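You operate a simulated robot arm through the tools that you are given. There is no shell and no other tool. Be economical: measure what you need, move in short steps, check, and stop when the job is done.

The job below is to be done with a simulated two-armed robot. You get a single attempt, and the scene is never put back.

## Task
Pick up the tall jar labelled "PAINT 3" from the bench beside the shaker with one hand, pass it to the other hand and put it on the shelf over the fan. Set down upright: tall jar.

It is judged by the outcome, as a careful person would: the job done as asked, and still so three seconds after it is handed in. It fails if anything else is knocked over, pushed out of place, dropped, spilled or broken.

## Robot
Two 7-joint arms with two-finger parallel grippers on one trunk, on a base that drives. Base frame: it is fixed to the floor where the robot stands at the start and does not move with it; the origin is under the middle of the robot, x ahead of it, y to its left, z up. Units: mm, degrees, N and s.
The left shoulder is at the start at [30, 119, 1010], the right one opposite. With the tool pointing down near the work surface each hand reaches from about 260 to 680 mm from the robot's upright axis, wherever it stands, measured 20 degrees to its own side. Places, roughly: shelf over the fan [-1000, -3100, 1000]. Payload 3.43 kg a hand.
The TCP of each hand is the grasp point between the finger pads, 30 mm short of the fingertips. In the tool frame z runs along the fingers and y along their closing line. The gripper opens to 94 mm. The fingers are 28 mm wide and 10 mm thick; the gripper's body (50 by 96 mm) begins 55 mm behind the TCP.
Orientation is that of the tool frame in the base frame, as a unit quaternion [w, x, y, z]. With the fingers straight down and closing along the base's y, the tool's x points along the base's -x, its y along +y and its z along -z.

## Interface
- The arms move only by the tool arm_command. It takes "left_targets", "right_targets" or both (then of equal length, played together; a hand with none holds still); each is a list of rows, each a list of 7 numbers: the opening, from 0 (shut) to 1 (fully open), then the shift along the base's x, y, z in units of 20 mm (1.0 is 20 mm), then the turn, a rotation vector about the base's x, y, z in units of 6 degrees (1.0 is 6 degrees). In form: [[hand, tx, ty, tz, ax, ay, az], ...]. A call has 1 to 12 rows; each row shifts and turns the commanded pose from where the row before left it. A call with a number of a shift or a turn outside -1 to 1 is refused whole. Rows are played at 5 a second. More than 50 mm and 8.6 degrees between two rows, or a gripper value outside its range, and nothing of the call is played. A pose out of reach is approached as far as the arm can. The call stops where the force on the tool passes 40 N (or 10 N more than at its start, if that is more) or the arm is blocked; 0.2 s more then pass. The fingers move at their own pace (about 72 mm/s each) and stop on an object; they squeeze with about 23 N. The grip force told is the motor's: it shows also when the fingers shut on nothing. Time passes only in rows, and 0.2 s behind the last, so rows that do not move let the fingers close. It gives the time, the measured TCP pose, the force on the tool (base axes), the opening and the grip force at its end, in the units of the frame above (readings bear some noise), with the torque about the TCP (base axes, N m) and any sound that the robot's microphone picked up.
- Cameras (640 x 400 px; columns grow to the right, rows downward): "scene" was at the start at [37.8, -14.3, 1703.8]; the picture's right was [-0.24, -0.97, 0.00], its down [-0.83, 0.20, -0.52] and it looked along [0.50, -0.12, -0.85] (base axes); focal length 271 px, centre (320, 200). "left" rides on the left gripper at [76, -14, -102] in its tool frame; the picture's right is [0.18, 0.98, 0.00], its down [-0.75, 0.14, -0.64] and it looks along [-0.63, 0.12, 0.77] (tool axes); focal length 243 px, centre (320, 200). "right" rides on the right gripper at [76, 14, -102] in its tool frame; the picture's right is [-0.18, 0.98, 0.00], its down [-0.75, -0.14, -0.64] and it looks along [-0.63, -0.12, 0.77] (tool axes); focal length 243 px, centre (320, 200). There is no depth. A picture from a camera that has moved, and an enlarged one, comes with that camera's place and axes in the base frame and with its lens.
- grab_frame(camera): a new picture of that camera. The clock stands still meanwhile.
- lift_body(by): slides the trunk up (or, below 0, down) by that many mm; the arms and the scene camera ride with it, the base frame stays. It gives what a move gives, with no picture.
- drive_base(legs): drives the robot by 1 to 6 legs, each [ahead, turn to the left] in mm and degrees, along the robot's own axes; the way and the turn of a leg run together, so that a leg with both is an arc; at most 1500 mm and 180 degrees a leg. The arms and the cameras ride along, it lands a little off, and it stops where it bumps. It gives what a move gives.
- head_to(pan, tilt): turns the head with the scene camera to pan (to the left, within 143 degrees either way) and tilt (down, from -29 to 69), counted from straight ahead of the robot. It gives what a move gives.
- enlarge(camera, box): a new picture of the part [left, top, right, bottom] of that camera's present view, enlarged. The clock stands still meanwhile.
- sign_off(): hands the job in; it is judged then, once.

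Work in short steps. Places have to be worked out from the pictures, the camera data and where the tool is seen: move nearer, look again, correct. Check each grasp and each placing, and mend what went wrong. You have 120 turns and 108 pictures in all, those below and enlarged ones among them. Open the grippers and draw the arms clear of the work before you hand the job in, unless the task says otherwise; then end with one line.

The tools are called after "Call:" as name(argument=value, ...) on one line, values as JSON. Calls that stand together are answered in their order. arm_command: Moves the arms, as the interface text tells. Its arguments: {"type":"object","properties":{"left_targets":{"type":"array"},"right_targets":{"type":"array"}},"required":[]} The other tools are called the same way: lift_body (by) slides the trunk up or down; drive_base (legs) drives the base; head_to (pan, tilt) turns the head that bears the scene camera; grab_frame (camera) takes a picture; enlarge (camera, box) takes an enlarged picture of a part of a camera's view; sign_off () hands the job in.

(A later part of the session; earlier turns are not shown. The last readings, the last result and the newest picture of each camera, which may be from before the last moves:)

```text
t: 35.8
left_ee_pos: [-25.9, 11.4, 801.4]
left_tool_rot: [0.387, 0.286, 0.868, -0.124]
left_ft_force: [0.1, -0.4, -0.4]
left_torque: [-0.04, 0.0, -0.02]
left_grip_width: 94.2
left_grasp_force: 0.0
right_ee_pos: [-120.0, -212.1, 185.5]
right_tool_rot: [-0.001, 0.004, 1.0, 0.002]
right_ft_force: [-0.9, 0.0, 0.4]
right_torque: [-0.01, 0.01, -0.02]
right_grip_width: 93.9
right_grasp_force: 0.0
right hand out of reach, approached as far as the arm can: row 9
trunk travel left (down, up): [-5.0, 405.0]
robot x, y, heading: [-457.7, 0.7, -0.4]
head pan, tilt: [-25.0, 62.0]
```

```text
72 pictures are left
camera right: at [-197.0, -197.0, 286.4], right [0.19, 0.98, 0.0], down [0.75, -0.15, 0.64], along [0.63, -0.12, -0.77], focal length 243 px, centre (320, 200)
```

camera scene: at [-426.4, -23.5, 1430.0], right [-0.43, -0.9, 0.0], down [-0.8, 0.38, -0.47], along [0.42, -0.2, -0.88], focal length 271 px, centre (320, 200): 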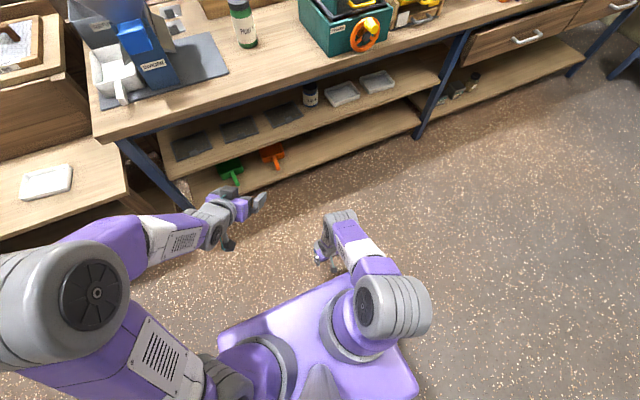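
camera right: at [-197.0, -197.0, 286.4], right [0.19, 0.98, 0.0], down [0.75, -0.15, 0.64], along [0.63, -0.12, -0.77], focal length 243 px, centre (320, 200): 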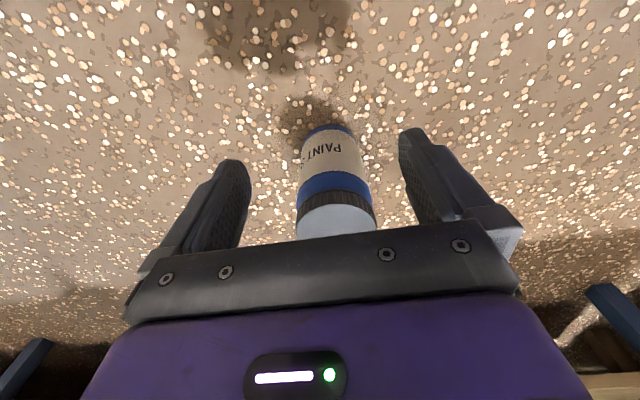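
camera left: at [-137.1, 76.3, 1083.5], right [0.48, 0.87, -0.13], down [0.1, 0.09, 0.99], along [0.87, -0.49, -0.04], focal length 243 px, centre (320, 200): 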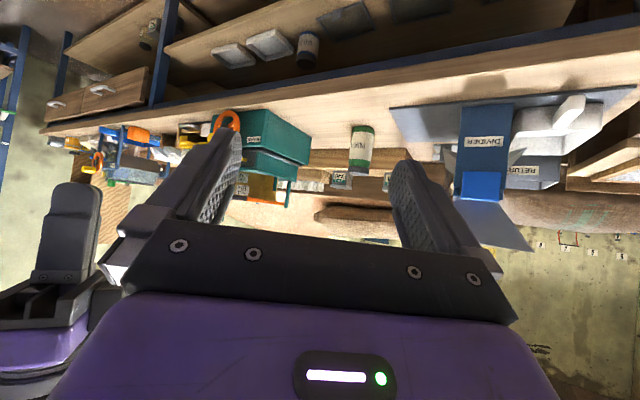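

The floor limit only eased to z about 185. I test whether the arm reaches lower further out to its own side (clear floor there).

Call:
arm_command(right_targets=[[1, 0, -1, 0.2, 0, 0, 0], [1, 0, -1, 0, 0, 0, 0], [1, 0, -1, 0, 0, 0, 0], [1, 0, -1, 0, 0, 0, 0], [1, 0, -1, 0, 0, 0, 0], [1, 0, -1, 0, 0, 0, 0], [1, 0, -1, 0, 0, 0, 0], [1, 0, -1, 0, 0, 0, 0], [1, 0, 0, -1, 0, 0, 0], [1, 0, 0, -1, 0, 0, 0], [1, 0, 0, -1, 0, 0, 0], [1, 0, 0, 0, 0, 0, 0]])

Call:
grab_frame(camera="scene")

```text
t: 38.4
left_ee_pos: [-26.1, 11.5, 801.6]
left_tool_rot: [0.387, 0.287, 0.867, -0.125]
left_ft_force: [-0.8, -0.4, -0.9]
left_torque: [-0.04, -0.03, 0.0]
left_grip_width: 93.9
left_grasp_force: 0.0
right_ee_pos: [-125.1, -369.9, 179.1]
right_tool_rot: [0.001, 0.005, 1.0, 0.0]
right_ft_force: [0.1, -0.4, 0.0]
right_torque: [0.02, -0.01, 0.02]
right_grip_width: 93.9
right_grasp_force: 0.1
right hand out of reach, approached as far as the arm can: row 9, 10, 11
trunk travel left (down, up): [-5.0, 405.0]
robot x, y, heading: [-458.7, 4.1, -0.5]
head pan, tilt: [-25.0, 62.0]
```

```text
71 pictures are left
camera scene: at [-426.4, -23.5, 1430.0], right [-0.43, -0.9, 0.0], down [-0.8, 0.38, -0.47], along [0.42, -0.2, -0.88], focal length 271 px, centre (320, 200)
```

scene: 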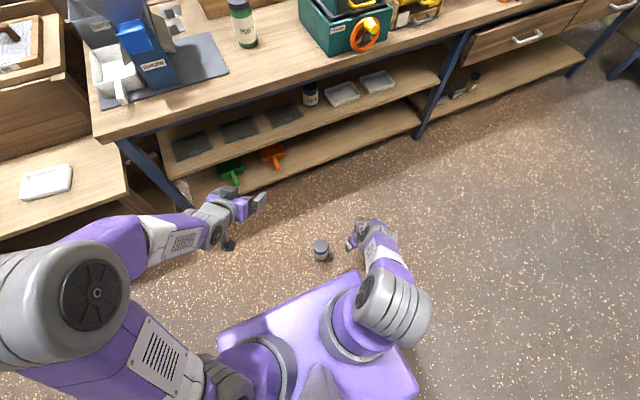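

Still about 180. I test tilting the hand (fingers pointing forward-down), which changes the wrist and elbow geometry.

Call:
arm_command(right_targets=[[1, 0, 0, 1, 0, 0, 0], [1, 0, 0, 1, 0, 0, 0], [1, 0, 0, 1, 0, -1, 0], [1, 0, 0, 0, 0, -1, 0], [1, 0, 0, 0, 0, -1, 0], [1, 0, 0, 0, 0, -1, 0], [1, 0, 0, 0, 0, -1, 0], [1, 0, 0, -1, 0, -1, 0], [1, 0, 0, -1, 0, 0, 0], [1, 0, 0, -1, 0, 0, 0], [1, 0, 0, -1, 0, 0, 0], [1, 0, 0, 0, 0, 0, 0]])

Call:
grab_frame(camera="right")

```text
t: 41.0
left_ee_pos: [-26.1, 10.7, 801.2]
left_tool_rot: [0.387, 0.286, 0.868, -0.125]
left_ft_force: [-0.1, -0.5, 0.0]
left_torque: [0.04, -0.01, 0.0]
left_grip_width: 94.4
left_grasp_force: 0.0
right_ee_pos: [-125.7, -370.5, 179.8]
right_tool_rot: [0.31, 0.004, 0.951, 0.002]
right_ft_force: [0.7, 0.6, -0.2]
right_torque: [0.01, 0.03, -0.01]
right_grip_width: 93.8
right_grasp_force: 0.1
right hand out of reach, approached as far as the arm can: row 11
trunk travel left (down, up): [-5.0, 405.0]
robot x, y, heading: [-456.3, 0.4, -0.5]
head pan, tilt: [-25.0, 62.0]
```

```text
70 pictures are left
camera right: at [-249.1, -355.5, 216.6], right [0.16, 0.98, 0.11], down [0.23, -0.15, 0.96], along [0.96, -0.12, -0.25], focal length 243 px, centre (320, 200)
```

right: 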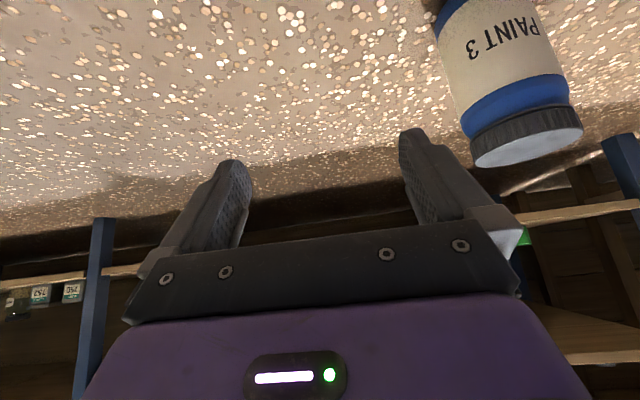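

The limit looks the same tilted. I take fine downward steps to see exactly where it ends in this orientation.

Call:
arm_command(right_targets=[[1, 0, 0, -0.25, 0, -1, 0], [1, 0, 0, -0.25, 0, -1, 0], [1, 0, 0, -0.25, 0, -1, 0], [1, 0, 0, -0.25, 0, -1, 0], [1, 0, 0, -0.25, 0, 0, 0], [1, 0, 0, -0.25, 0, 0, 0], [1, 0, 0, -0.25, 0, 0, 0], [1, 0, 0, -0.25, 0, 0, 0], [1, 0, 0, -0.25, 0, 0, 0], [1, 0, 0, -0.25, 0, 0, 0], [1, 0, 0, -0.25, 0, 0, 0], [1, 0, 0, 0, 0, 0, 0]])

Call:
grab_frame(camera="scene")

```text
t: 43.6
left_ee_pos: [-25.9, 11.4, 800.2]
left_tool_rot: [0.387, 0.285, 0.868, -0.124]
left_ft_force: [0.3, -0.8, 0.9]
left_torque: [-0.02, 0.0, -0.01]
left_grip_width: 93.7
left_grasp_force: 0.1
right_ee_pos: [-127.0, -386.9, 215.5]
right_tool_rot: [0.454, 0.004, 0.891, 0.002]
right_ft_force: [0.3, -0.2, -0.3]
right_torque: [-0.02, 0.01, -0.01]
right_grip_width: 94.0
right_grasp_force: 0.1
right hand out of reach, approached as far as the arm can: row 1, 2, 3, 4, 6, 7, 8, 9, 10, 11
trunk travel left (down, up): [-5.0, 405.0]
robot x, y, heading: [-456.2, 1.8, -0.5]
head pan, tilt: [-25.0, 62.0]
```

```text
69 pictures are left
camera scene: at [-426.3, -23.5, 1430.0], right [-0.43, -0.9, 0.0], down [-0.8, 0.38, -0.47], along [0.42, -0.2, -0.88], focal length 271 px, centre (320, 200)
```

scene: 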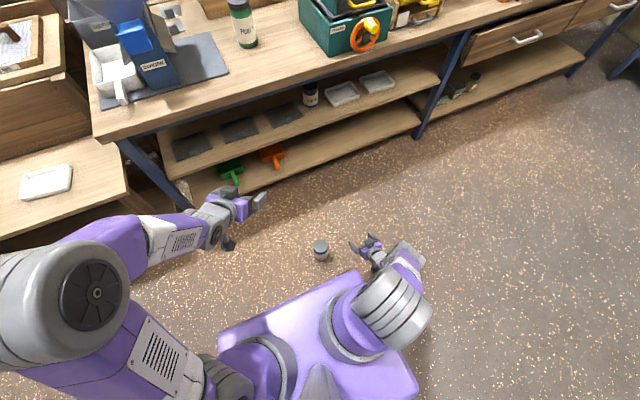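

More tilt is worse, while further to the side was better. I return the hand to vertical, go further round to the robot's right side at safe height, and probe the limit there.

Call:
arm_command(right_targets=[[1, 0, -0.4, 0.6, 0, 1, 0], [1, 0, -0.4, 0.6, 0, 1, 0], [1, -0.8, -0.4, 0.4, 0, 1, 0], [1, -1, -0.4, 0, 0, 1, 0], [1, -1, -0.4, 0, 0, 1, 0], [1, -1, -0.4, 0, 0, 1, 0], [1, -1, -0.4, 0, 0, 1, 0], [1, -1, -0.4, 0, 0, 1, 0], [1, -1, 0, 0, 0, 1, 0], [1, -1, 0, 0, 0, 0, 0], [1, 0, 0, -1, 0, 0, 0], [1, 0, 0, 0, 0, 0, 0]])

Call:
arm_command(right_targets=[[1, 0, 0, -0.5, 0, 0, 0], [1, 0, 0, -0.5, 0, 0, 0], [1, 0, 0, -0.5, 0, 0, 0], [1, 0, 0, -0.5, 0, 0, 0], [1, 0, 0, -0.5, 0, 0, 0], [1, 0, 0, -0.5, 0, 0, 0], [1, 0, 0, -0.5, 0, 0, 0], [1, 0, 0, -0.5, 0, 0, 0], [1, 0, 0, -0.5, 0, 0, 0], [1, 0, 0, -0.5, 0, 0, 0], [1, 0, 0, 0, 0, 0, 0]])

Call:
head_to(pan=-60, tilt=62)

Call:
grab_frame(camera="scene")

```text
t: 46.2
left_ee_pos: [-25.9, 10.7, 801.6]
left_tool_rot: [0.388, 0.286, 0.867, -0.124]
left_ft_force: [-0.1, 0.6, -0.3]
left_torque: [-0.01, 0.02, 0.02]
left_grip_width: 93.9
left_grasp_force: 0.0
right_ee_pos: [-283.1, -452.4, 228.4]
right_tool_rot: [-0.001, 0.004, 1.0, -0.001]
right_ft_force: [0.3, 0.0, -0.1]
right_torque: [-0.02, 0.02, -0.01]
right_grip_width: 94.0
right_grasp_force: 0.1
trunk travel left (down, up): [-5.0, 405.0]
robot x, y, heading: [-456.4, -1.3, -0.6]
head pan, tilt: [-25.0, 62.0]
```

```text
t: 48.6
left_ee_pos: [-27.4, 11.1, 800.4]
left_tool_rot: [0.387, 0.286, 0.868, -0.124]
left_ft_force: [0.2, -1.0, 0.2]
left_torque: [0.01, -0.02, -0.07]
left_grip_width: 94.0
left_grasp_force: 0.1
right_ee_pos: [-284.7, -453.1, 150.9]
right_tool_rot: [0.0, 0.004, 1.0, 0.0]
right_ft_force: [-0.3, -0.5, 0.2]
right_torque: [0.01, 0.01, -0.02]
right_grip_width: 93.9
right_grasp_force: 0.1
right hand out of reach, approached as far as the arm can: row 8, 9, 10
trunk travel left (down, up): [-5.0, 405.0]
robot x, y, heading: [-460.8, 1.4, -0.5]
head pan, tilt: [-25.0, 62.0]
```

```text
t: 49.6
left_ee_pos: [-26.5, 10.4, 801.3]
left_tool_rot: [0.387, 0.287, 0.867, -0.125]
left_ft_force: [0.1, -0.1, -0.4]
left_torque: [0.02, 0.0, -0.01]
left_grip_width: 94.1
left_grasp_force: 0.0
right_ee_pos: [-284.3, -453.1, 148.8]
right_tool_rot: [0.0, 0.004, 1.0, 0.0]
right_ft_force: [-0.2, 0.1, 0.6]
right_torque: [-0.01, 0.0, -0.02]
right_grip_width: 93.9
right_grasp_force: 0.0
trunk travel left (down, up): [-5.0, 405.0]
robot x, y, heading: [-454.6, 2.0, -0.5]
head pan, tilt: [-60.0, 62.0]
```

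```text
68 pictures are left
camera scene: at [-452.7, -51.7, 1430.0], right [-0.87, -0.49, 0.0], down [-0.44, 0.77, -0.47], along [0.23, -0.41, -0.88], focal length 271 px, centre (320, 200)
```

scene: 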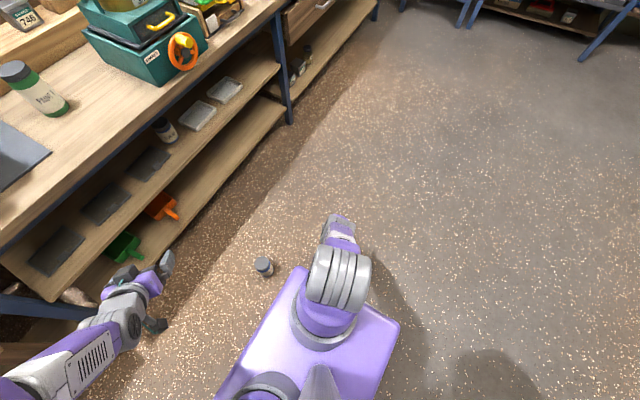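

Better: 150 mm here, so the arm goes lower toward the side. I go further round to directly beside the shoulder and probe again.

Call:
arm_command(right_targets=[[1, 0, 0, 1, 0, 0, 0], [1, -1, 0, 1, 0, 0, 0], [1, -1, 0, 0, 0, 0, 0], [1, -1, 0, 0, 0, 0, 0], [1, -1, 0, 0, 0, 0, 0], [1, -1, 0, 0, 0, 0, 0], [1, -1, 0, 0, 0, 0, 0], [1, -1, 0, 0, 0, 0, 0], [1, 0, 0, -1, 0, 0, 0], [1, 0, 0, -1, 0, 0, 0], [1, 0, 0, 0, 0, 0, 0]])

Call:
arm_command(right_targets=[[1, 0, 0, -0.4, 0, 0, 0], [1, 0, 0, -0.4, 0, 0, 0], [1, 0, 0, -0.4, 0, 0, 0], [1, 0, 0, -0.4, 0, 0, 0], [1, 0, 0, -0.4, 0, 0, 0], [1, 0, 0, -0.4, 0, 0, 0], [1, 0, 0, -0.4, 0, 0, 0], [1, 0, 0, -0.4, 0, 0, 0], [1, 0, 0, 0, 0, 0, 0]])

```text
t: 52.0
left_ee_pos: [-26.4, 12.7, 801.7]
left_tool_rot: [0.387, 0.286, 0.868, -0.124]
left_ft_force: [0.6, 0.4, -0.4]
left_torque: [-0.02, -0.05, -0.01]
left_grip_width: 94.1
left_grasp_force: 0.0
right_ee_pos: [-423.5, -452.7, 150.0]
right_tool_rot: [0.0, 0.005, 1.0, 0.001]
right_ft_force: [0.7, 0.4, 0.7]
right_torque: [0.02, -0.01, -0.02]
right_grip_width: 94.0
right_grasp_force: 0.1
trunk travel left (down, up): [-5.0, 405.0]
robot x, y, heading: [-454.3, -0.9, -0.5]
head pan, tilt: [-60.0, 62.0]
```

```text
t: 54.0
left_ee_pos: [-26.8, 12.4, 800.3]
left_tool_rot: [0.387, 0.286, 0.868, -0.124]
left_ft_force: [-0.5, -0.4, 1.1]
left_torque: [-0.02, -0.02, 0.03]
left_grip_width: 93.7
left_grasp_force: 0.1
right_ee_pos: [-423.9, -439.4, 130.1]
right_tool_rot: [0.0, 0.004, 1.0, 0.0]
right_ft_force: [-0.1, -0.4, -0.1]
right_torque: [0.02, 0.0, -0.01]
right_grip_width: 94.1
right_grasp_force: 0.1
right hand out of reach, approached as far as the arm can: row 2, 3, 4, 5, 6, 7, 8
trunk travel left (down, up): [-5.0, 405.0]
robot x, y, heading: [-457.7, 2.6, -0.4]
head pan, tilt: [-60.0, 62.0]
```

Here it reached z 130 and drifted inward, so closer in should go lower. I probe 40 mm nearer.

Call:
arm_command(right_targets=[[1, 0, 0, 0.5, 0, 0, 0], [1, 0, 0.7, 0, 0, 0, 0], [1, 0, 0.7, 0, 0, 0, 0], [1, 0, 0.7, 0, 0, 0, 0], [1, 0, 0, 0, 0, 0, 0]])

Call:
arm_command(right_targets=[[1, 0, 0, -0.4, 0, 0, 0], [1, 0, 0, -0.4, 0, 0, 0], [1, 0, 0, -0.4, 0, 0, 0], [1, 0, 0, -0.4, 0, 0, 0], [1, 0, 0, -0.4, 0, 0, 0], [1, 0, 0, -0.4, 0, 0, 0], [1, 0, 0, -0.4, 0, 0, 0], [1, 0, 0, 0, 0, 0, 0]])

Call:
head_to(pan=-80, tilt=66)

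Call:
grab_frame(camera="scene")

```text
t: 55.2
left_ee_pos: [-27.0, 12.0, 800.6]
left_tool_rot: [0.387, 0.286, 0.868, -0.124]
left_ft_force: [-0.7, -0.1, -0.8]
left_torque: [0.0, 0.01, -0.02]
left_grip_width: 93.8
left_grasp_force: 0.0
right_ee_pos: [-425.0, -395.4, 140.8]
right_tool_rot: [0.0, 0.004, 1.0, 0.0]
right_ft_force: [0.0, -0.3, 0.1]
right_torque: [-0.03, -0.01, -0.01]
right_grip_width: 94.1
right_grasp_force: 0.0
trunk travel left (down, up): [-5.0, 405.0]
robot x, y, heading: [-454.9, 1.7, -0.7]
head pan, tilt: [-60.0, 62.0]
```

```text
t: 57.0
left_ee_pos: [-27.1, 11.3, 800.7]
left_tool_rot: [0.387, 0.286, 0.868, -0.124]
left_ft_force: [0.7, -0.8, -0.4]
left_torque: [-0.04, -0.01, 0.01]
left_grip_width: 93.8
left_grasp_force: 0.0
right_ee_pos: [-425.1, -397.0, 122.6]
right_tool_rot: [0.001, 0.005, 1.0, 0.0]
right_ft_force: [0.4, -0.1, 0.3]
right_torque: [-0.02, 0.0, -0.03]
right_grip_width: 93.9
right_grasp_force: 0.1
right hand out of reach, approached as far as the arm can: row 3, 4, 5, 6, 7
trunk travel left (down, up): [-5.0, 405.0]
robot x, y, heading: [-458.4, 3.7, -0.6]
head pan, tilt: [-60.0, 62.0]
```

```text
t: 57.8
left_ee_pos: [-27.1, 11.7, 801.2]
left_tool_rot: [0.387, 0.286, 0.868, -0.124]
left_ft_force: [-1.0, -0.4, -0.1]
left_torque: [0.01, 0.01, -0.01]
left_grip_width: 93.9
left_grasp_force: 0.0
right_ee_pos: [-425.2, -396.6, 121.6]
right_tool_rot: [0.0, 0.004, 1.0, 0.0]
right_ft_force: [0.3, -0.1, 0.0]
right_torque: [0.03, 0.0, 0.01]
right_grip_width: 94.0
right_grasp_force: 0.0
trunk travel left (down, up): [-5.0, 405.0]
robot x, y, heading: [-458.9, 0.1, -0.4]
head pan, tilt: [-80.0, 66.0]
```

```text
67 pictures are left
camera scene: at [-474.5, -54.4, 1425.7], right [-0.99, -0.17, 0.0], down [-0.15, 0.9, -0.41], along [0.07, -0.4, -0.91], focal length 271 px, centre (320, 200)
```

scene: 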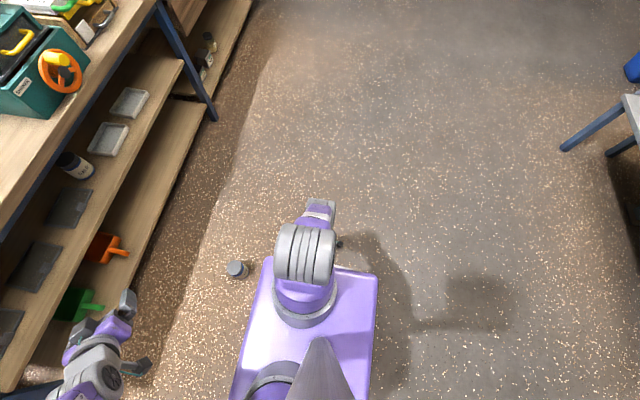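

z 122 is reached here, fingertips at 92 mm, already 34 mm below the lid top. I use the last trunk travel and test a little farther back for more depth.

Call:
lift_body(by=-5)

Call:
arm_command(right_targets=[[1, -1, 0, 0.3, 0, 0, 0], [1, -1, 0, 0, 0, 0, 0], [1, -1, 0, 0, 0, 0, 0], [1, -1, 0, 0, 0, 0, 0], [1, 0, 0, -0.4, 0, 0, 0], [1, 0, 0, -0.4, 0, 0, 0], [1, 0, 0, -0.4, 0, 0, 0], [1, 0, 0, -0.4, 0, 0, 0], [1, 0, 0, -0.4, 0, 0, 0], [1, 0, 0, 0, 0, 0, 0]])

```text
t: 58.3
left_ee_pos: [-25.7, 11.5, 795.4]
left_tool_rot: [0.387, 0.286, 0.868, -0.124]
left_ft_force: [-0.1, -1.0, -1.2]
left_torque: [-0.03, 0.01, -0.01]
left_grip_width: 93.9
left_grasp_force: 0.1
right_ee_pos: [-424.8, -397.3, 118.1]
right_tool_rot: [0.0, 0.005, 1.0, -0.001]
right_ft_force: [1.0, -0.1, -0.2]
right_torque: [-0.01, -0.02, 0.01]
right_grip_width: 93.8
right_grasp_force: 0.0
trunk travel left (down, up): [0.0, 410.0]
robot x, y, heading: [-459.3, 1.3, -0.4]
head pan, tilt: [-80.0, 66.0]
```

```text
t: 60.5
left_ee_pos: [-27.5, 12.0, 795.4]
left_tool_rot: [0.388, 0.286, 0.868, -0.124]
left_ft_force: [-0.3, 0.0, -0.7]
left_torque: [0.01, 0.01, 0.01]
left_grip_width: 94.3
left_grasp_force: 0.1
right_ee_pos: [-505.1, -396.5, 122.1]
right_tool_rot: [0.001, 0.004, 1.0, -0.001]
right_ft_force: [1.2, 0.3, 0.9]
right_torque: [-0.01, 0.0, -0.01]
right_grip_width: 94.1
right_grasp_force: 0.0
right hand out of reach, approached as far as the arm can: row 5, 6, 7, 8, 9
trunk travel left (down, up): [0.0, 410.0]
robot x, y, heading: [-458.4, 0.3, -1.1]
head pan, tilt: [-80.0, 66.0]
```

No gain farther back. I return to beside the shoulder and test 30 mm nearer to the base side (still about 35 mm clear of the base).

Call:
arm_command(right_targets=[[1, 1, 0, 0.8, 0, 0, 0], [1, 1, 0, 0, 0, 0, 0], [1, 1, 0, 0, 0, 0, 0], [1, 1, 0.6, 0, 0, 0, 0], [1, 0, 0.9, 0, 0, 0, 0], [1, 0, 0, -0.5, 0, 0, 0], [1, 0, 0, -0.4, 0, 0, 0], [1, 0, 0, -0.4, 0, 0, 0], [1, 0, 0, -0.4, 0, 0, 0], [1, 0, 0, -0.4, 0, 0, 0], [1, 0, 0, -0.4, 0, 0, 0], [1, 0, 0, 0, 0, 0, 0]])

```text
t: 63.1
left_ee_pos: [-25.8, 11.5, 797.2]
left_tool_rot: [0.387, 0.286, 0.868, -0.124]
left_ft_force: [0.5, 0.2, 0.7]
left_torque: [0.02, -0.03, -0.01]
left_grip_width: 94.1
left_grasp_force: 0.0
right_ee_pos: [-425.4, -366.5, 115.0]
right_tool_rot: [0.0, 0.005, 1.0, -0.001]
right_ft_force: [0.2, -1.0, 0.6]
right_torque: [0.02, 0.0, 0.0]
right_grip_width: 94.0
right_grasp_force: 0.2
right hand out of reach, approached as far as the arm can: row 8, 9, 10, 11
trunk travel left (down, up): [0.0, 410.0]
robot x, y, heading: [-455.5, 1.2, -0.3]
head pan, tilt: [-80.0, 66.0]
```

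The lowest is z 115 (tips at 85), enough to take the lid and upper body, lift gently and set it back on the bench for a proper regrasp. I raise the right hand, turn the robot 90° left and back up so the jar comes beside the right shoulder.

Call:
arm_command(right_targets=[[1, 0, -0.5, 1, 0, 0, 0], [1, 0, -0.5, 1, 0, 0, 0], [1, 0, 0, 1, 0, 0, 0], [1, 0, 0, 1, 0, 0, 0], [1, 0, 0, 1, 0, 0, 0], [1, 0, 0, 1, 0, 0, 0], [1, 0, 0, 1, 0, 0, 0], [1, 0, 0, 1, 0, 0, 0], [1, 0, 0, 0, 0, 0, 0]])

Call:
drive_base(legs=[[0, 90]])

Call:
grab_frame(camera="scene")

```text
t: 65.1
left_ee_pos: [-27.3, 11.3, 795.9]
left_tool_rot: [0.387, 0.286, 0.868, -0.124]
left_ft_force: [1.0, -0.4, -0.2]
left_torque: [0.01, -0.03, 0.02]
left_grip_width: 94.0
left_grasp_force: 0.1
right_ee_pos: [-424.3, -386.5, 275.3]
right_tool_rot: [0.0, 0.004, 1.0, 0.001]
right_ft_force: [-0.2, 0.8, 0.1]
right_torque: [0.0, 0.03, 0.02]
right_grip_width: 94.2
right_grasp_force: 0.0
trunk travel left (down, up): [0.0, 410.0]
robot x, y, heading: [-455.9, 2.8, -0.4]
head pan, tilt: [-80.0, 66.0]
```

```text
t: 69.4
left_ee_pos: [-467.0, 431.5, 795.5]
left_tool_rot: [0.362, -0.413, 0.814, 0.187]
left_ft_force: [0.4, 0.0, -0.4]
left_torque: [0.02, 0.02, 0.0]
left_grip_width: 93.9
left_grasp_force: 0.0
right_ee_pos: [-68.3, 35.2, 274.5]
right_tool_rot: [0.0, -0.706, 0.709, 0.0]
right_ft_force: [-0.8, 0.1, 0.3]
right_torque: [-0.02, -0.01, -0.01]
right_grip_width: 93.9
right_grasp_force: 0.1
trunk travel left (down, up): [0.0, 410.0]
robot x, y, heading: [-457.5, -0.5, 89.9]
head pan, tilt: [-80.0, 66.0]
```

```text
66 pictures are left
camera scene: at [-396.0, -15.9, 1420.7], right [0.17, -0.99, 0.0], down [-0.9, -0.16, -0.41], along [0.4, 0.07, -0.91], focal length 271 px, centre (320, 200)
```

scene: 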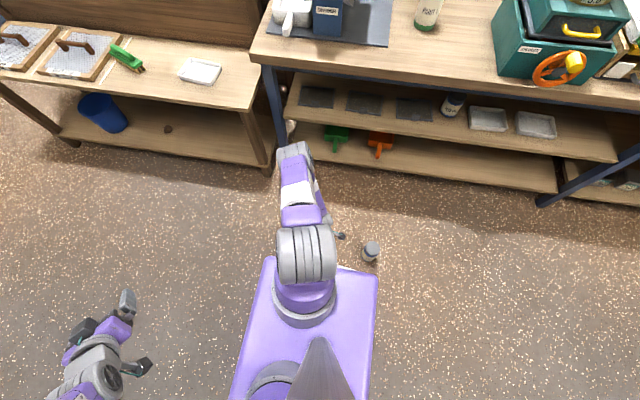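

The jar is at about [-45, -210]. I back up about 247 mm with a slight sidestep toward the bench so the jar ends near the best lateral distance.

Call:
drive_base(legs=[[0, 5], [-248, 0], [0, -5]])

Call:
grab_frame(camera="right")

```text
t: 72.2
left_ee_pos: [-446.3, 184.5, 796.1]
left_tool_rot: [0.361, -0.413, 0.815, 0.187]
left_ft_force: [-0.6, 0.9, -0.3]
left_torque: [-0.03, 0.01, 0.04]
left_grip_width: 93.8
left_grasp_force: 0.1
right_ee_pos: [-47.3, -211.9, 273.9]
right_tool_rot: [-0.001, -0.705, 0.709, 0.0]
right_ft_force: [-0.2, 0.1, 0.1]
right_torque: [0.02, -0.02, -0.02]
right_grip_width: 93.8
right_grasp_force: 0.0
trunk travel left (down, up): [0.0, 410.0]
robot x, y, heading: [-434.2, -244.4, 89.5]
head pan, tilt: [-80.0, 66.0]
```

```text
65 pictures are left
camera right: at [-62.3, -287.6, 375.3], right [-0.98, 0.19, 0.0], down [0.14, 0.75, 0.64], along [0.12, 0.63, -0.77], focal length 243 px, centre (320, 200)
```

right: 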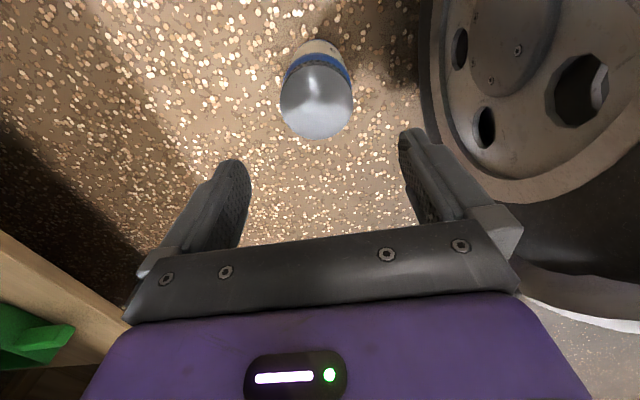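

Very close: lid at [-43.5, -212] versus TCP [-47, -212]. I shift 4 mm and descend to just above the lid.

Call:
arm_command(right_targets=[[1, 0.19, 0, -1, 0, 0, 0], [1, 0, 0, -1, 0, 0, 0], [1, 0, 0, -1, 0, 0, 0], [1, 0, 0, -1, 0, 0, 0], [1, 0, 0, -1, 0, 0, 0], [1, 0, 0, 0, 0, 0, 0]])

Call:
grab_frame(camera="right")

```text
t: 73.6
left_ee_pos: [-447.0, 185.7, 794.7]
left_tool_rot: [0.36, -0.413, 0.815, 0.187]
left_ft_force: [-0.3, 0.5, 0.3]
left_torque: [-0.02, -0.04, 0.0]
left_grip_width: 94.2
left_grasp_force: 0.2
right_ee_pos: [-41.3, -209.9, 173.2]
right_tool_rot: [0.001, -0.704, 0.71, 0.0]
right_ft_force: [0.2, 0.3, 0.4]
right_torque: [-0.03, 0.0, 0.02]
right_grip_width: 93.7
right_grasp_force: 0.1
trunk travel left (down, up): [0.0, 410.0]
robot x, y, heading: [-431.5, -245.5, 89.7]
head pan, tilt: [-80.0, 66.0]
```

```text
64 pictures are left
camera right: at [-57.3, -286.5, 273.8], right [-0.98, 0.19, 0.0], down [0.14, 0.75, 0.64], along [0.12, 0.63, -0.77], focal length 243 px, centre (320, 200)
```

right: 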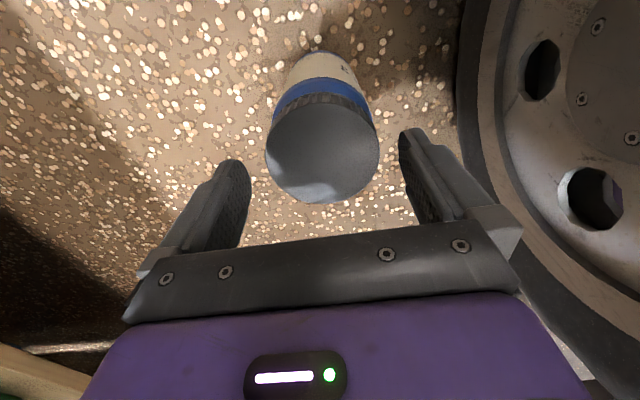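

Lid centred (about [-43.5, -209, 130]). I descend in small steps to the arm's limit near z 118.

Call:
arm_command(right_targets=[[1, -0.1, 0.03, -0.5, 0, 0, 0], [1, 0, 0, -0.5, 0, 0, 0], [1, 0, 0, -0.5, 0, 0, 0], [1, 0, 0, -0.5, 0, 0, 0], [1, 0, 0, -0.3, 0, 0, 0], [1, 0, 0, -0.2, 0, 0, 0], [1, 0, 0, -0.15, 0, 0, 0], [1, 0, 0, 0, 0, 0, 0]])

Call:
grab_frame(camera="right")

```text
t: 75.4
left_ee_pos: [-447.3, 183.9, 796.9]
left_tool_rot: [0.361, -0.413, 0.815, 0.187]
left_ft_force: [0.2, 0.1, 0.6]
left_torque: [0.01, -0.01, 0.02]
left_grip_width: 94.1
left_grasp_force: 0.1
right_ee_pos: [-44.5, -211.0, 120.8]
right_tool_rot: [0.0, -0.705, 0.709, 0.0]
right_ft_force: [-0.9, 0.5, -0.2]
right_torque: [-0.01, -0.02, -0.01]
right_grip_width: 93.7
right_grasp_force: 0.0
trunk travel left (down, up): [0.0, 410.0]
robot x, y, heading: [-437.3, -245.4, 89.8]
head pan, tilt: [-80.0, 66.0]
```

```text
63 pictures are left
camera right: at [-60.2, -286.9, 222.9], right [-0.98, 0.19, 0.0], down [0.15, 0.75, 0.64], along [0.12, 0.63, -0.77], focal length 243 px, centre (320, 200)
```

right: 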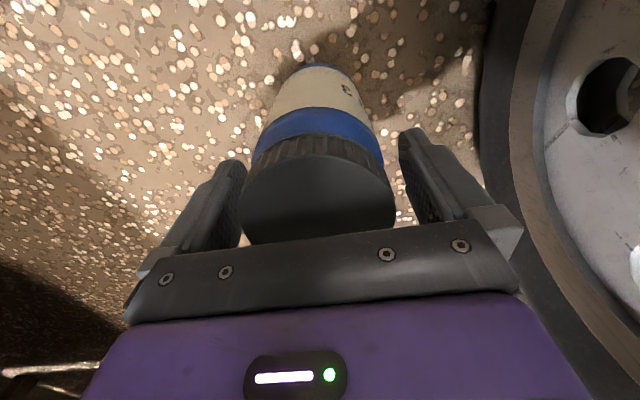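

The jar is between the fingertips (tips about 38 mm below the lid top). I close on it.

Call:
arm_command(right_targets=[[0, 0, 0, 0, 0, 0, 0], [0, 0, 0, 0, 0, 0, 0], [0, 0, 0, 0, 0, 0, 0], [0, 0, 0, 0, 0, 0, 0], [0, 0, 0, 0, 0, 0, 0], [0, 0, 0, 0, 0, 0, 0]])

Call:
grab_frame(camera="right")

```text
t: 76.8
left_ee_pos: [-446.5, 184.6, 796.3]
left_tool_rot: [0.362, -0.412, 0.815, 0.186]
left_ft_force: [0.4, 0.5, -0.5]
left_torque: [-0.01, 0.01, -0.01]
left_grip_width: 94.2
left_grasp_force: 0.0
right_ee_pos: [-44.7, -211.2, 121.4]
right_tool_rot: [-0.001, -0.705, 0.709, 0.0]
right_ft_force: [3.1, 0.5, 0.7]
right_torque: [0.0, -0.24, 0.0]
right_grip_width: 71.5
right_grasp_force: 23.4
trunk travel left (down, up): [0.0, 410.0]
robot x, y, heading: [-433.2, -241.6, 89.4]
head pan, tilt: [-80.0, 66.0]
```

```text
62 pictures are left
camera right: at [-59.8, -286.8, 223.0], right [-0.98, 0.19, 0.0], down [0.14, 0.75, 0.64], along [0.12, 0.63, -0.77], focal length 243 px, centre (320, 200)
```

right: 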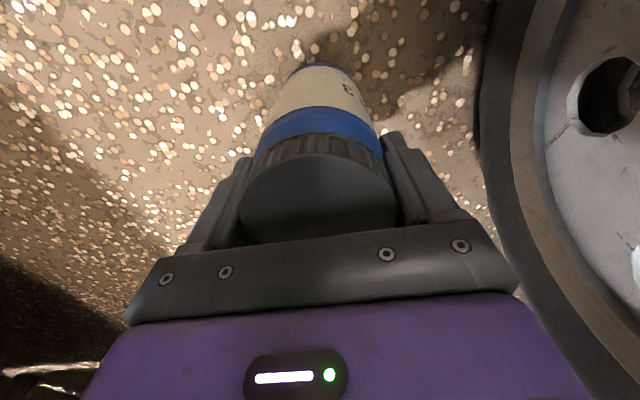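

Held at 71.5 mm. I lift very gently by 20 mm and check the load and the picture.

Call:
arm_command(right_targets=[[0, 0, 0, 0.1, 0, 0, 0], [0, 0, 0, 0.15, 0, 0, 0], [0, 0, 0, 0.2, 0, 0, 0], [0, 0, 0, 0.2, 0, 0, 0], [0, 0, 0, 0.2, 0, 0, 0], [0, 0, 0, 0.15, 0, 0, 0], [0, 0, 0, 0, 0, 0, 0], [0, 0, 0, 0, 0, 0, 0]])

Call:
grab_frame(camera="right")

```text
t: 78.6
left_ee_pos: [-446.2, 185.1, 796.1]
left_tool_rot: [0.362, -0.413, 0.815, 0.186]
left_ft_force: [0.2, 0.1, -0.1]
left_torque: [0.0, 0.0, 0.01]
left_grip_width: 93.8
left_grasp_force: 0.1
right_ee_pos: [-45.1, -210.4, 143.3]
right_tool_rot: [-0.001, -0.705, 0.709, 0.0]
right_ft_force: [-0.9, 0.1, -6.0]
right_torque: [0.03, 0.0, 0.0]
right_grip_width: 71.6
right_grasp_force: 23.0
trunk travel left (down, up): [0.0, 410.0]
robot x, y, heading: [-434.7, -245.8, 90.0]
head pan, tilt: [-80.0, 66.0]
```

```text
61 pictures are left
camera right: at [-60.2, -286.7, 243.3], right [-0.98, 0.19, 0.0], down [0.14, 0.75, 0.64], along [0.12, 0.63, -0.77], focal length 243 px, centre (320, 200)
```

right: 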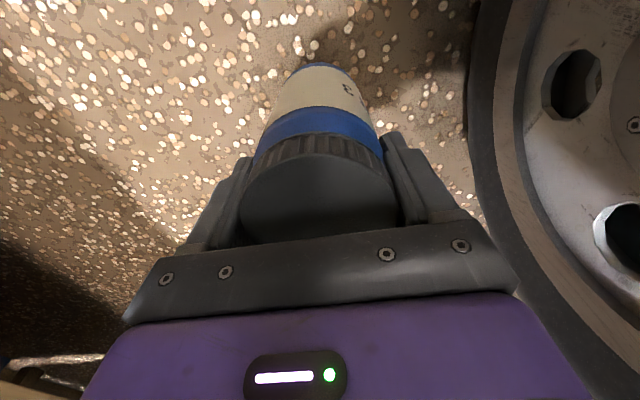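

Lift is clean: no slip, 6 N, and the lower 88 mm of the jar is free, which suits the handover. I raise the trunk smoothly to its normal height and check the grip.

Call:
lift_body(by=60)

Call:
lift_body(by=215)

Call:
grab_frame(camera="right")

```text
t: 79.6
left_ee_pos: [-446.7, 185.7, 856.7]
left_tool_rot: [0.362, -0.412, 0.815, 0.186]
left_ft_force: [0.0, -1.3, -0.5]
left_torque: [0.0, -0.06, 0.03]
left_grip_width: 94.0
left_grasp_force: 0.1
right_ee_pos: [-45.4, -211.0, 201.7]
right_tool_rot: [0.0, -0.705, 0.709, 0.0]
right_ft_force: [1.4, 0.3, -6.8]
right_torque: [0.02, 0.02, 0.02]
right_grip_width: 71.7
right_grasp_force: 23.2
trunk travel left (down, up): [-60.0, 350.0]
robot x, y, heading: [-434.3, -244.3, 89.6]
head pan, tilt: [-80.0, 66.0]
```

```text
t: 81.9
left_ee_pos: [-447.6, 185.2, 1071.9]
left_tool_rot: [0.361, -0.413, 0.815, 0.186]
left_ft_force: [0.5, 0.0, -0.6]
left_torque: [0.0, -0.02, -0.01]
left_grip_width: 94.1
left_grasp_force: 0.0
right_ee_pos: [-44.3, -210.1, 416.7]
right_tool_rot: [0.0, -0.705, 0.709, 0.0]
right_ft_force: [0.5, -0.3, -5.5]
right_torque: [-0.04, 0.02, 0.04]
right_grip_width: 71.3
right_grasp_force: 22.7
trunk travel left (down, up): [-275.0, 135.0]
robot x, y, heading: [-432.9, -243.2, 89.4]
head pan, tilt: [-80.0, 66.0]
```

```text
60 pictures are left
camera right: at [-60.2, -286.7, 518.1], right [-0.98, 0.19, 0.0], down [0.14, 0.75, 0.64], along [0.12, 0.63, -0.77], focal length 243 px, centre (320, 200)
```

right: 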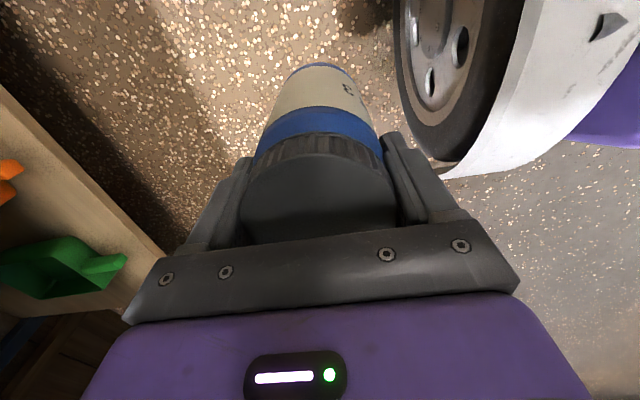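

The grip is unchanged. I now move the jar gently up and round toward the robot's front in small steps.

Call:
arm_command(right_targets=[[0, 0, 0.1, 0.4, 0, 0, 0], [0, 0, 0.3, 0.6, 0, 0, 0], [0, 0, 0.3, 0.7, 0, 0, 0], [0, 0, 0.3, 0.7, 0, 0, 0], [0, 0, 0.3, 0.7, 0, 0, 0], [0, 0, 0.3, 0.7, 0, 0, 0], [0, 0, 0.3, 0.7, 0, 0, 0], [0, 0, 0.3, 0.7, 0, 0, 0], [0, 0, 0.3, 0.7, 0, 0, 0], [0, 0, 0.3, 0.7, 0, 0, 0], [0, 0, 0.3, 0.7, 0, 0, 0], [0, 0, 0.2, 0.4, 0, 0, 0]])

Call:
arm_command(right_targets=[[0, -0.1, 0.3, 0.4, 0, 0, 0], [0, -0.2, 0.4, 0.6, 0, 0, 0], [0, -0.2, 0.4, 0.7, 0, 0, 0], [0, -0.2, 0.4, 0.7, 0, 0, 0], [0, -0.2, 0.4, 0.7, 0, 0, 0], [0, -0.2, 0.4, 0.7, 0, 0, 0], [0, -0.2, 0.4, 0.7, 0, 0, 0], [0, -0.2, 0.4, 0.7, 0, 0, 0], [0, -0.2, 0.4, 0.7, 0, 0, 0], [0, -0.2, 0.4, 0.7, 0, 0, 0], [0, -0.2, 0.4, 0.7, 0, 0, 0], [0, -0.1, 0.2, 0.4, 0, 0, 0]])

Call:
grab_frame(camera="right")

```text
t: 84.5
left_ee_pos: [-445.9, 184.9, 1070.6]
left_tool_rot: [0.361, -0.413, 0.815, 0.187]
left_ft_force: [0.0, 0.4, 0.2]
left_torque: [0.01, 0.02, 0.0]
left_grip_width: 94.0
left_grasp_force: 0.0
right_ee_pos: [-43.4, -144.9, 573.2]
right_tool_rot: [-0.001, -0.705, 0.709, 0.0]
right_ft_force: [0.6, 0.2, -6.0]
right_torque: [0.02, 0.01, 0.01]
right_grip_width: 71.7
right_grasp_force: 22.6
trunk travel left (down, up): [-275.0, 135.0]
robot x, y, heading: [-439.8, -243.3, 89.7]
head pan, tilt: [-80.0, 66.0]
```

```text
t: 87.1
left_ee_pos: [-446.6, 185.6, 1070.9]
left_tool_rot: [0.362, -0.412, 0.815, 0.187]
left_ft_force: [-0.7, 0.4, -0.4]
left_torque: [-0.07, -0.03, 0.0]
left_grip_width: 94.0
left_grasp_force: 0.1
right_ee_pos: [-86.3, -53.5, 725.1]
right_tool_rot: [0.0, -0.705, 0.709, 0.0]
right_ft_force: [0.5, 1.0, -5.0]
right_torque: [0.03, 0.0, 0.0]
right_grip_width: 71.4
right_grasp_force: 22.9
trunk travel left (down, up): [-275.0, 135.0]
robot x, y, heading: [-437.1, -244.3, 89.6]
head pan, tilt: [-80.0, 66.0]
```

```text
59 pictures are left
camera right: at [-103.5, -129.3, 826.2], right [-0.98, 0.19, 0.0], down [0.14, 0.75, 0.64], along [0.12, 0.63, -0.77], focal length 243 px, centre (320, 200)
```

right: 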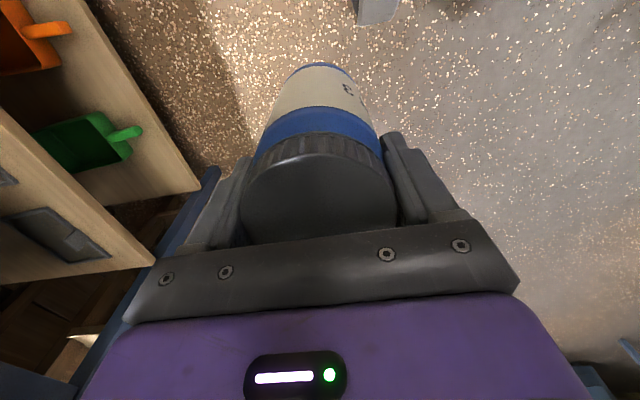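

No slip. Two more gentle legs bring the jar in front of the robot at handover height.

Call:
arm_command(right_targets=[[0, -0.2, 0.2, 0.4, 0, 0, 0], [0, -0.3, 0.3, 0.6, 0, 0, 0], [0, -0.4, 0.4, 0.7, 0, 0, 0], [0, -0.4, 0.4, 0.7, 0, 0, 0], [0, -0.4, 0.4, 0.7, 0, 0, 0], [0, -0.4, 0.4, 0.7, 0, 0, 0], [0, -0.4, 0.4, 0.7, 0, 0, 0], [0, -0.4, 0.4, 0.7, 0, 0, 0], [0, -0.4, 0.4, 0.7, 0, 0, 0], [0, -0.4, 0.4, 0.7, 0, 0, 0], [0, -0.4, 0.4, 0.7, 0, 0, 0], [0, -0.2, 0.2, 0.4, 0, 0, 0]])

Call:
arm_command(right_targets=[[0, -0.2, 0.3, 0.4, 0, 0, 0], [0, -0.3, 0.4, 0.6, 0, 0, 0], [0, -0.4, 0.5, 0.7, 0, 0, 0], [0, -0.4, 0.5, 0.7, 0, 0, 0], [0, -0.4, 0.5, 0.7, 0, 0, 0], [0, -0.4, 0.5, 0.7, 0, 0, 0], [0, -0.4, 0.5, 0.7, 0, 0, 0], [0, -0.4, 0.5, 0.7, 0, 0, 0], [0, -0.4, 0.5, 0.7, 0, 0, 0], [0, -0.4, 0.5, 0.7, 0, 0, 0], [0, -0.4, 0.5, 0.7, 0, 0, 0], [0, -0.2, 0.2, 0.4, 0, 0, 0]])

Call:
head_to(pan=-5, tilt=50)

Call:
grab_frame(camera="scene")

Call:
grab_frame(camera="left")

```text
t: 89.7
left_ee_pos: [-446.1, 184.0, 1071.5]
left_tool_rot: [0.361, -0.413, 0.815, 0.186]
left_ft_force: [-0.4, 0.3, -0.1]
left_torque: [0.02, -0.01, 0.03]
left_grip_width: 94.1
left_grasp_force: 0.2
right_ee_pos: [-174.3, 31.4, 879.5]
right_tool_rot: [-0.001, -0.705, 0.71, -0.001]
right_ft_force: [0.0, -1.0, -5.7]
right_torque: [0.02, -0.03, 0.03]
right_grip_width: 71.4
right_grasp_force: 23.1
trunk travel left (down, up): [-275.0, 135.0]
robot x, y, heading: [-436.1, -245.4, 89.7]
head pan, tilt: [-80.0, 66.0]
```

```text
t: 92.3
left_ee_pos: [-446.4, 185.8, 1071.3]
left_tool_rot: [0.361, -0.413, 0.815, 0.186]
left_ft_force: [0.6, 0.2, 1.0]
left_torque: [0.02, 0.01, -0.01]
left_grip_width: 93.9
left_grasp_force: 0.0
right_ee_pos: [-260.4, 139.0, 1033.9]
right_tool_rot: [0.0, -0.705, 0.709, 0.0]
right_ft_force: [0.8, 0.3, -5.5]
right_torque: [0.01, -0.02, 0.0]
right_grip_width: 71.4
right_grasp_force: 23.2
trunk travel left (down, up): [-275.0, 135.0]
robot x, y, heading: [-436.0, -241.9, 89.6]
head pan, tilt: [-80.0, 66.0]
```

```text
t: 93.8
left_ee_pos: [-445.9, 184.5, 1071.2]
left_tool_rot: [0.361, -0.413, 0.815, 0.186]
left_ft_force: [0.2, -1.0, 0.2]
left_torque: [-0.01, -0.01, -0.02]
left_grip_width: 93.9
left_grasp_force: 0.0
right_ee_pos: [-261.1, 140.3, 1033.5]
right_tool_rot: [0.0, -0.705, 0.709, 0.0]
right_ft_force: [0.0, 0.6, -5.0]
right_torque: [0.01, -0.01, 0.02]
right_grip_width: 71.6
right_grasp_force: 23.0
trunk travel left (down, up): [-275.0, 135.0]
robot x, y, heading: [-431.6, -246.9, 89.6]
head pan, tilt: [-5.0, 50.0]
```

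```text
58 pictures are left
camera scene: at [-426.5, -195.2, 1714.8], right [1.0, -0.09, 0.0], down [-0.07, -0.76, -0.64], along [0.06, 0.64, -0.77], focal length 271 px, centre (320, 200)
```

scene: 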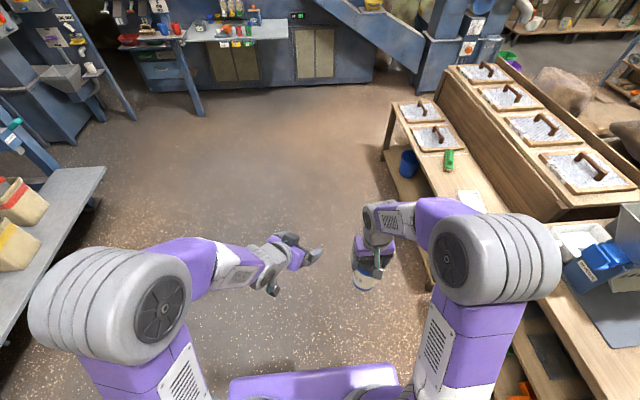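

```text
57 pictures are left
camera left: at [-509.3, 75.2, 1083.5], right [-0.87, 0.48, -0.13], down [-0.09, 0.1, 0.99], along [0.49, 0.87, -0.04], focal length 243 px, centre (320, 200)
```

left: 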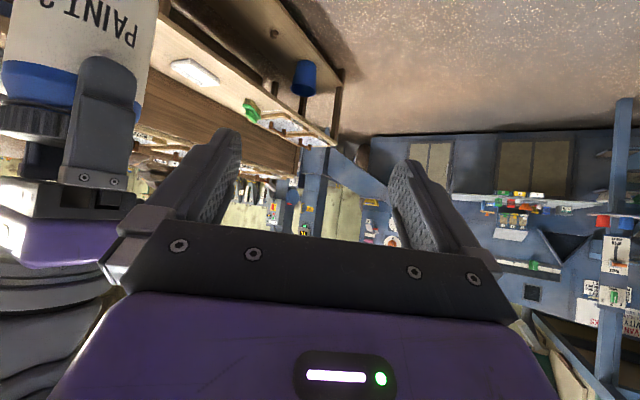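

The jar hangs steadily at [-261, 140], bottom at about z 913. I turn the left hand a bit more to the right and bring it to a pre-grasp about 110 mm short of the jar along its own axis.

Call:
arm_command(left_targets=[[1, 0.6, -0.72, -0.38, 0, 0, -1], [1, 0.9, -0.72, -0.38, 0, 0, -1], [1, 0.9, -0.72, -0.38, 0, 0, -1], [1, 1, -0.72, -0.38, 0, 0, -1], [1, 1, -0.72, -0.38, 0, 0, 0], [1, 1, -0.72, -0.38, 0, 0, 0], [1, 0.3, 0, 0, 0, 0, 0], [1, 0, 0, 0, 0, 0, 0]])

Call:
grab_frame(camera="left")

Call:
grab_frame(camera="scene")

```text
t: 95.5
left_ee_pos: [-332.3, 99.3, 1025.8]
left_tool_rot: [0.392, -0.234, 0.883, 0.108]
left_ft_force: [0.3, 0.3, 0.4]
left_torque: [-0.01, 0.0, -0.03]
left_grip_width: 94.1
left_grasp_force: 0.0
right_ee_pos: [-260.5, 141.0, 1032.2]
right_tool_rot: [0.0, -0.705, 0.709, 0.0]
right_ft_force: [0.5, 0.0, -5.8]
right_torque: [0.0, 0.0, 0.01]
right_grip_width: 71.4
right_grasp_force: 22.7
trunk travel left (down, up): [-275.0, 135.0]
robot x, y, heading: [-436.1, -242.1, 90.0]
head pan, tilt: [-5.0, 50.0]
```

```text
56 pictures are left
camera left: at [-434.2, 23.7, 1037.8], right [-0.6, 0.79, -0.13], down [-0.04, 0.13, 0.99], along [0.8, 0.6, -0.04], focal length 243 px, centre (320, 200)
```

left: 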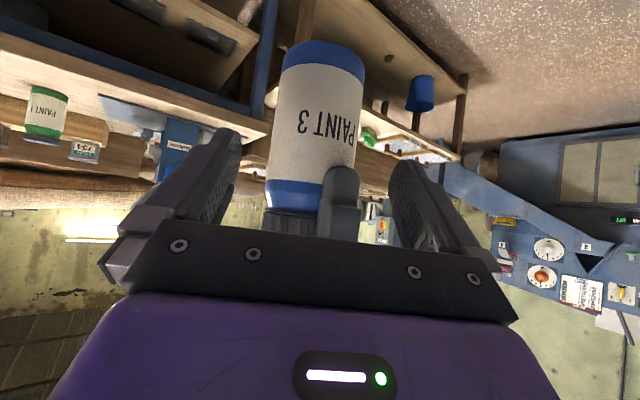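

```text
55 pictures are left
camera scene: at [-426.4, -195.2, 1714.8], right [1.0, -0.09, 0.0], down [-0.07, -0.76, -0.64], along [0.06, 0.64, -0.77], focal length 271 px, centre (320, 200)
```

scene: 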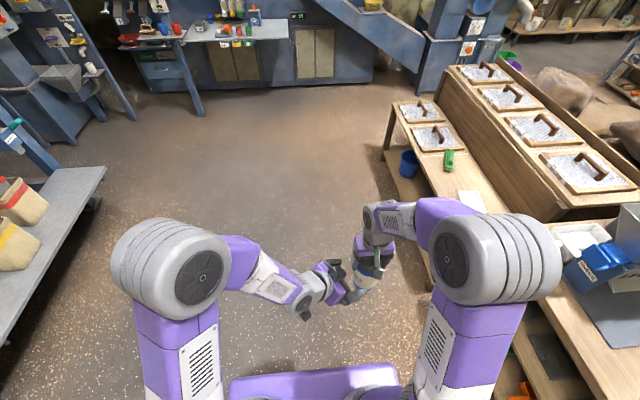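

The left view puts the jar bottom at [-259, 138, 910], in line. I advance along the hand's axis two-thirds of the way and check.

Call:
arm_command(left_targets=[[1, 0.45, 0.26, -0.47, 0, 0, 0], [1, 0.45, 0.26, -0.47, 0, 0, 0], [1, 0.45, 0.26, -0.47, 0, 0, 0], [1, 0.45, 0.26, -0.47, 0, 0, 0], [1, 0.45, 0.26, -0.47, 0, 0, 0], [1, 0, 0, 0, 0, 0, 0]])

Call:
grab_frame(camera="left")

Call:
grab_frame(camera="right")

Call:
enlarge(camera="scene", box=[270, 190, 430, 310])

```text
t: 96.9
left_ee_pos: [-289.6, 122.7, 977.4]
left_tool_rot: [0.391, -0.235, 0.883, 0.107]
left_ft_force: [-3.7, -2.7, -0.3]
left_torque: [0.22, -0.25, 0.05]
left_grip_width: 94.2
left_grasp_force: 0.1
right_ee_pos: [-255.4, 140.7, 1032.2]
right_tool_rot: [0.005, -0.702, 0.712, -0.001]
right_ft_force: [2.0, 2.8, -6.2]
right_torque: [-0.04, 0.08, -0.07]
right_grip_width: 71.2
right_grasp_force: 22.6
trunk travel left (down, up): [-275.0, 135.0]
robot x, y, heading: [-436.2, -247.5, 89.5]
head pan, tilt: [-5.0, 50.0]
stopped in row 6 (right hand): the force on the tool passed its limit at 42 N (the readings are from after the stop); the commanded pose is now the measured one
```

```text
54 pictures are left
camera left: at [-391.7, 49.0, 990.0], right [-0.6, 0.79, -0.13], down [-0.04, 0.13, 0.99], along [0.8, 0.6, -0.05], focal length 243 px, centre (320, 200)
```

left: 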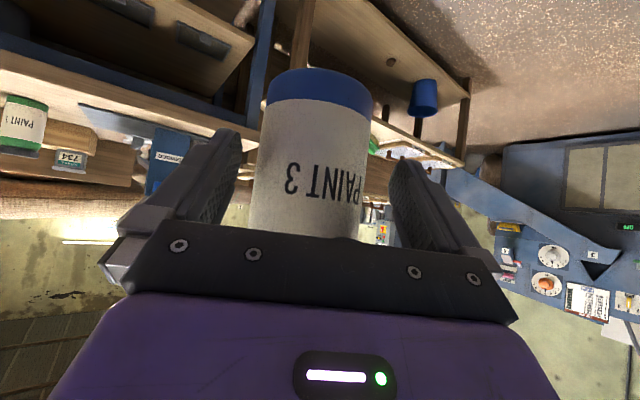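

```text
53 pictures are left
camera right: at [-272.3, 64.8, 1133.1], right [-0.98, 0.2, -0.01], down [0.15, 0.75, 0.65], along [0.13, 0.63, -0.76], focal length 243 px, centre (320, 200)
```

right: 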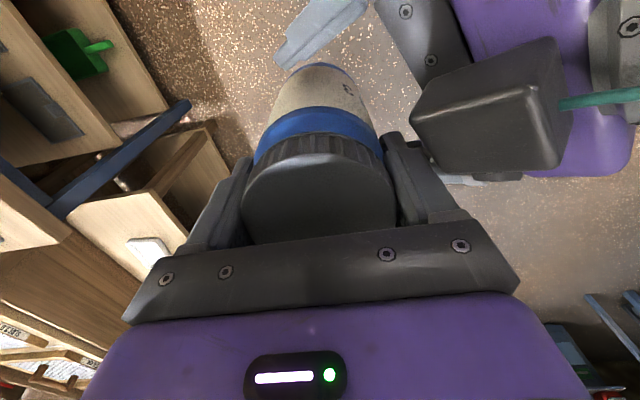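

```text
3.33 times, centred on (350, 250) of scene
camera zoom: at [-426.8, -195.4, 1714.8], right [1.0, -0.09, 0.0], down [-0.07, -0.76, -0.64], along [0.06, 0.64, -0.77], focal length 903 px, centre (220, 33)
```

zoom: 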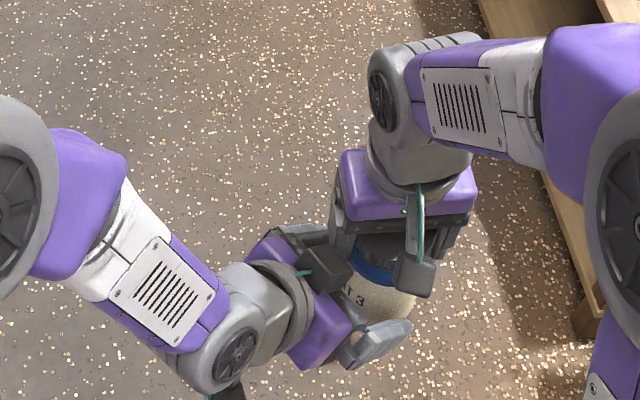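

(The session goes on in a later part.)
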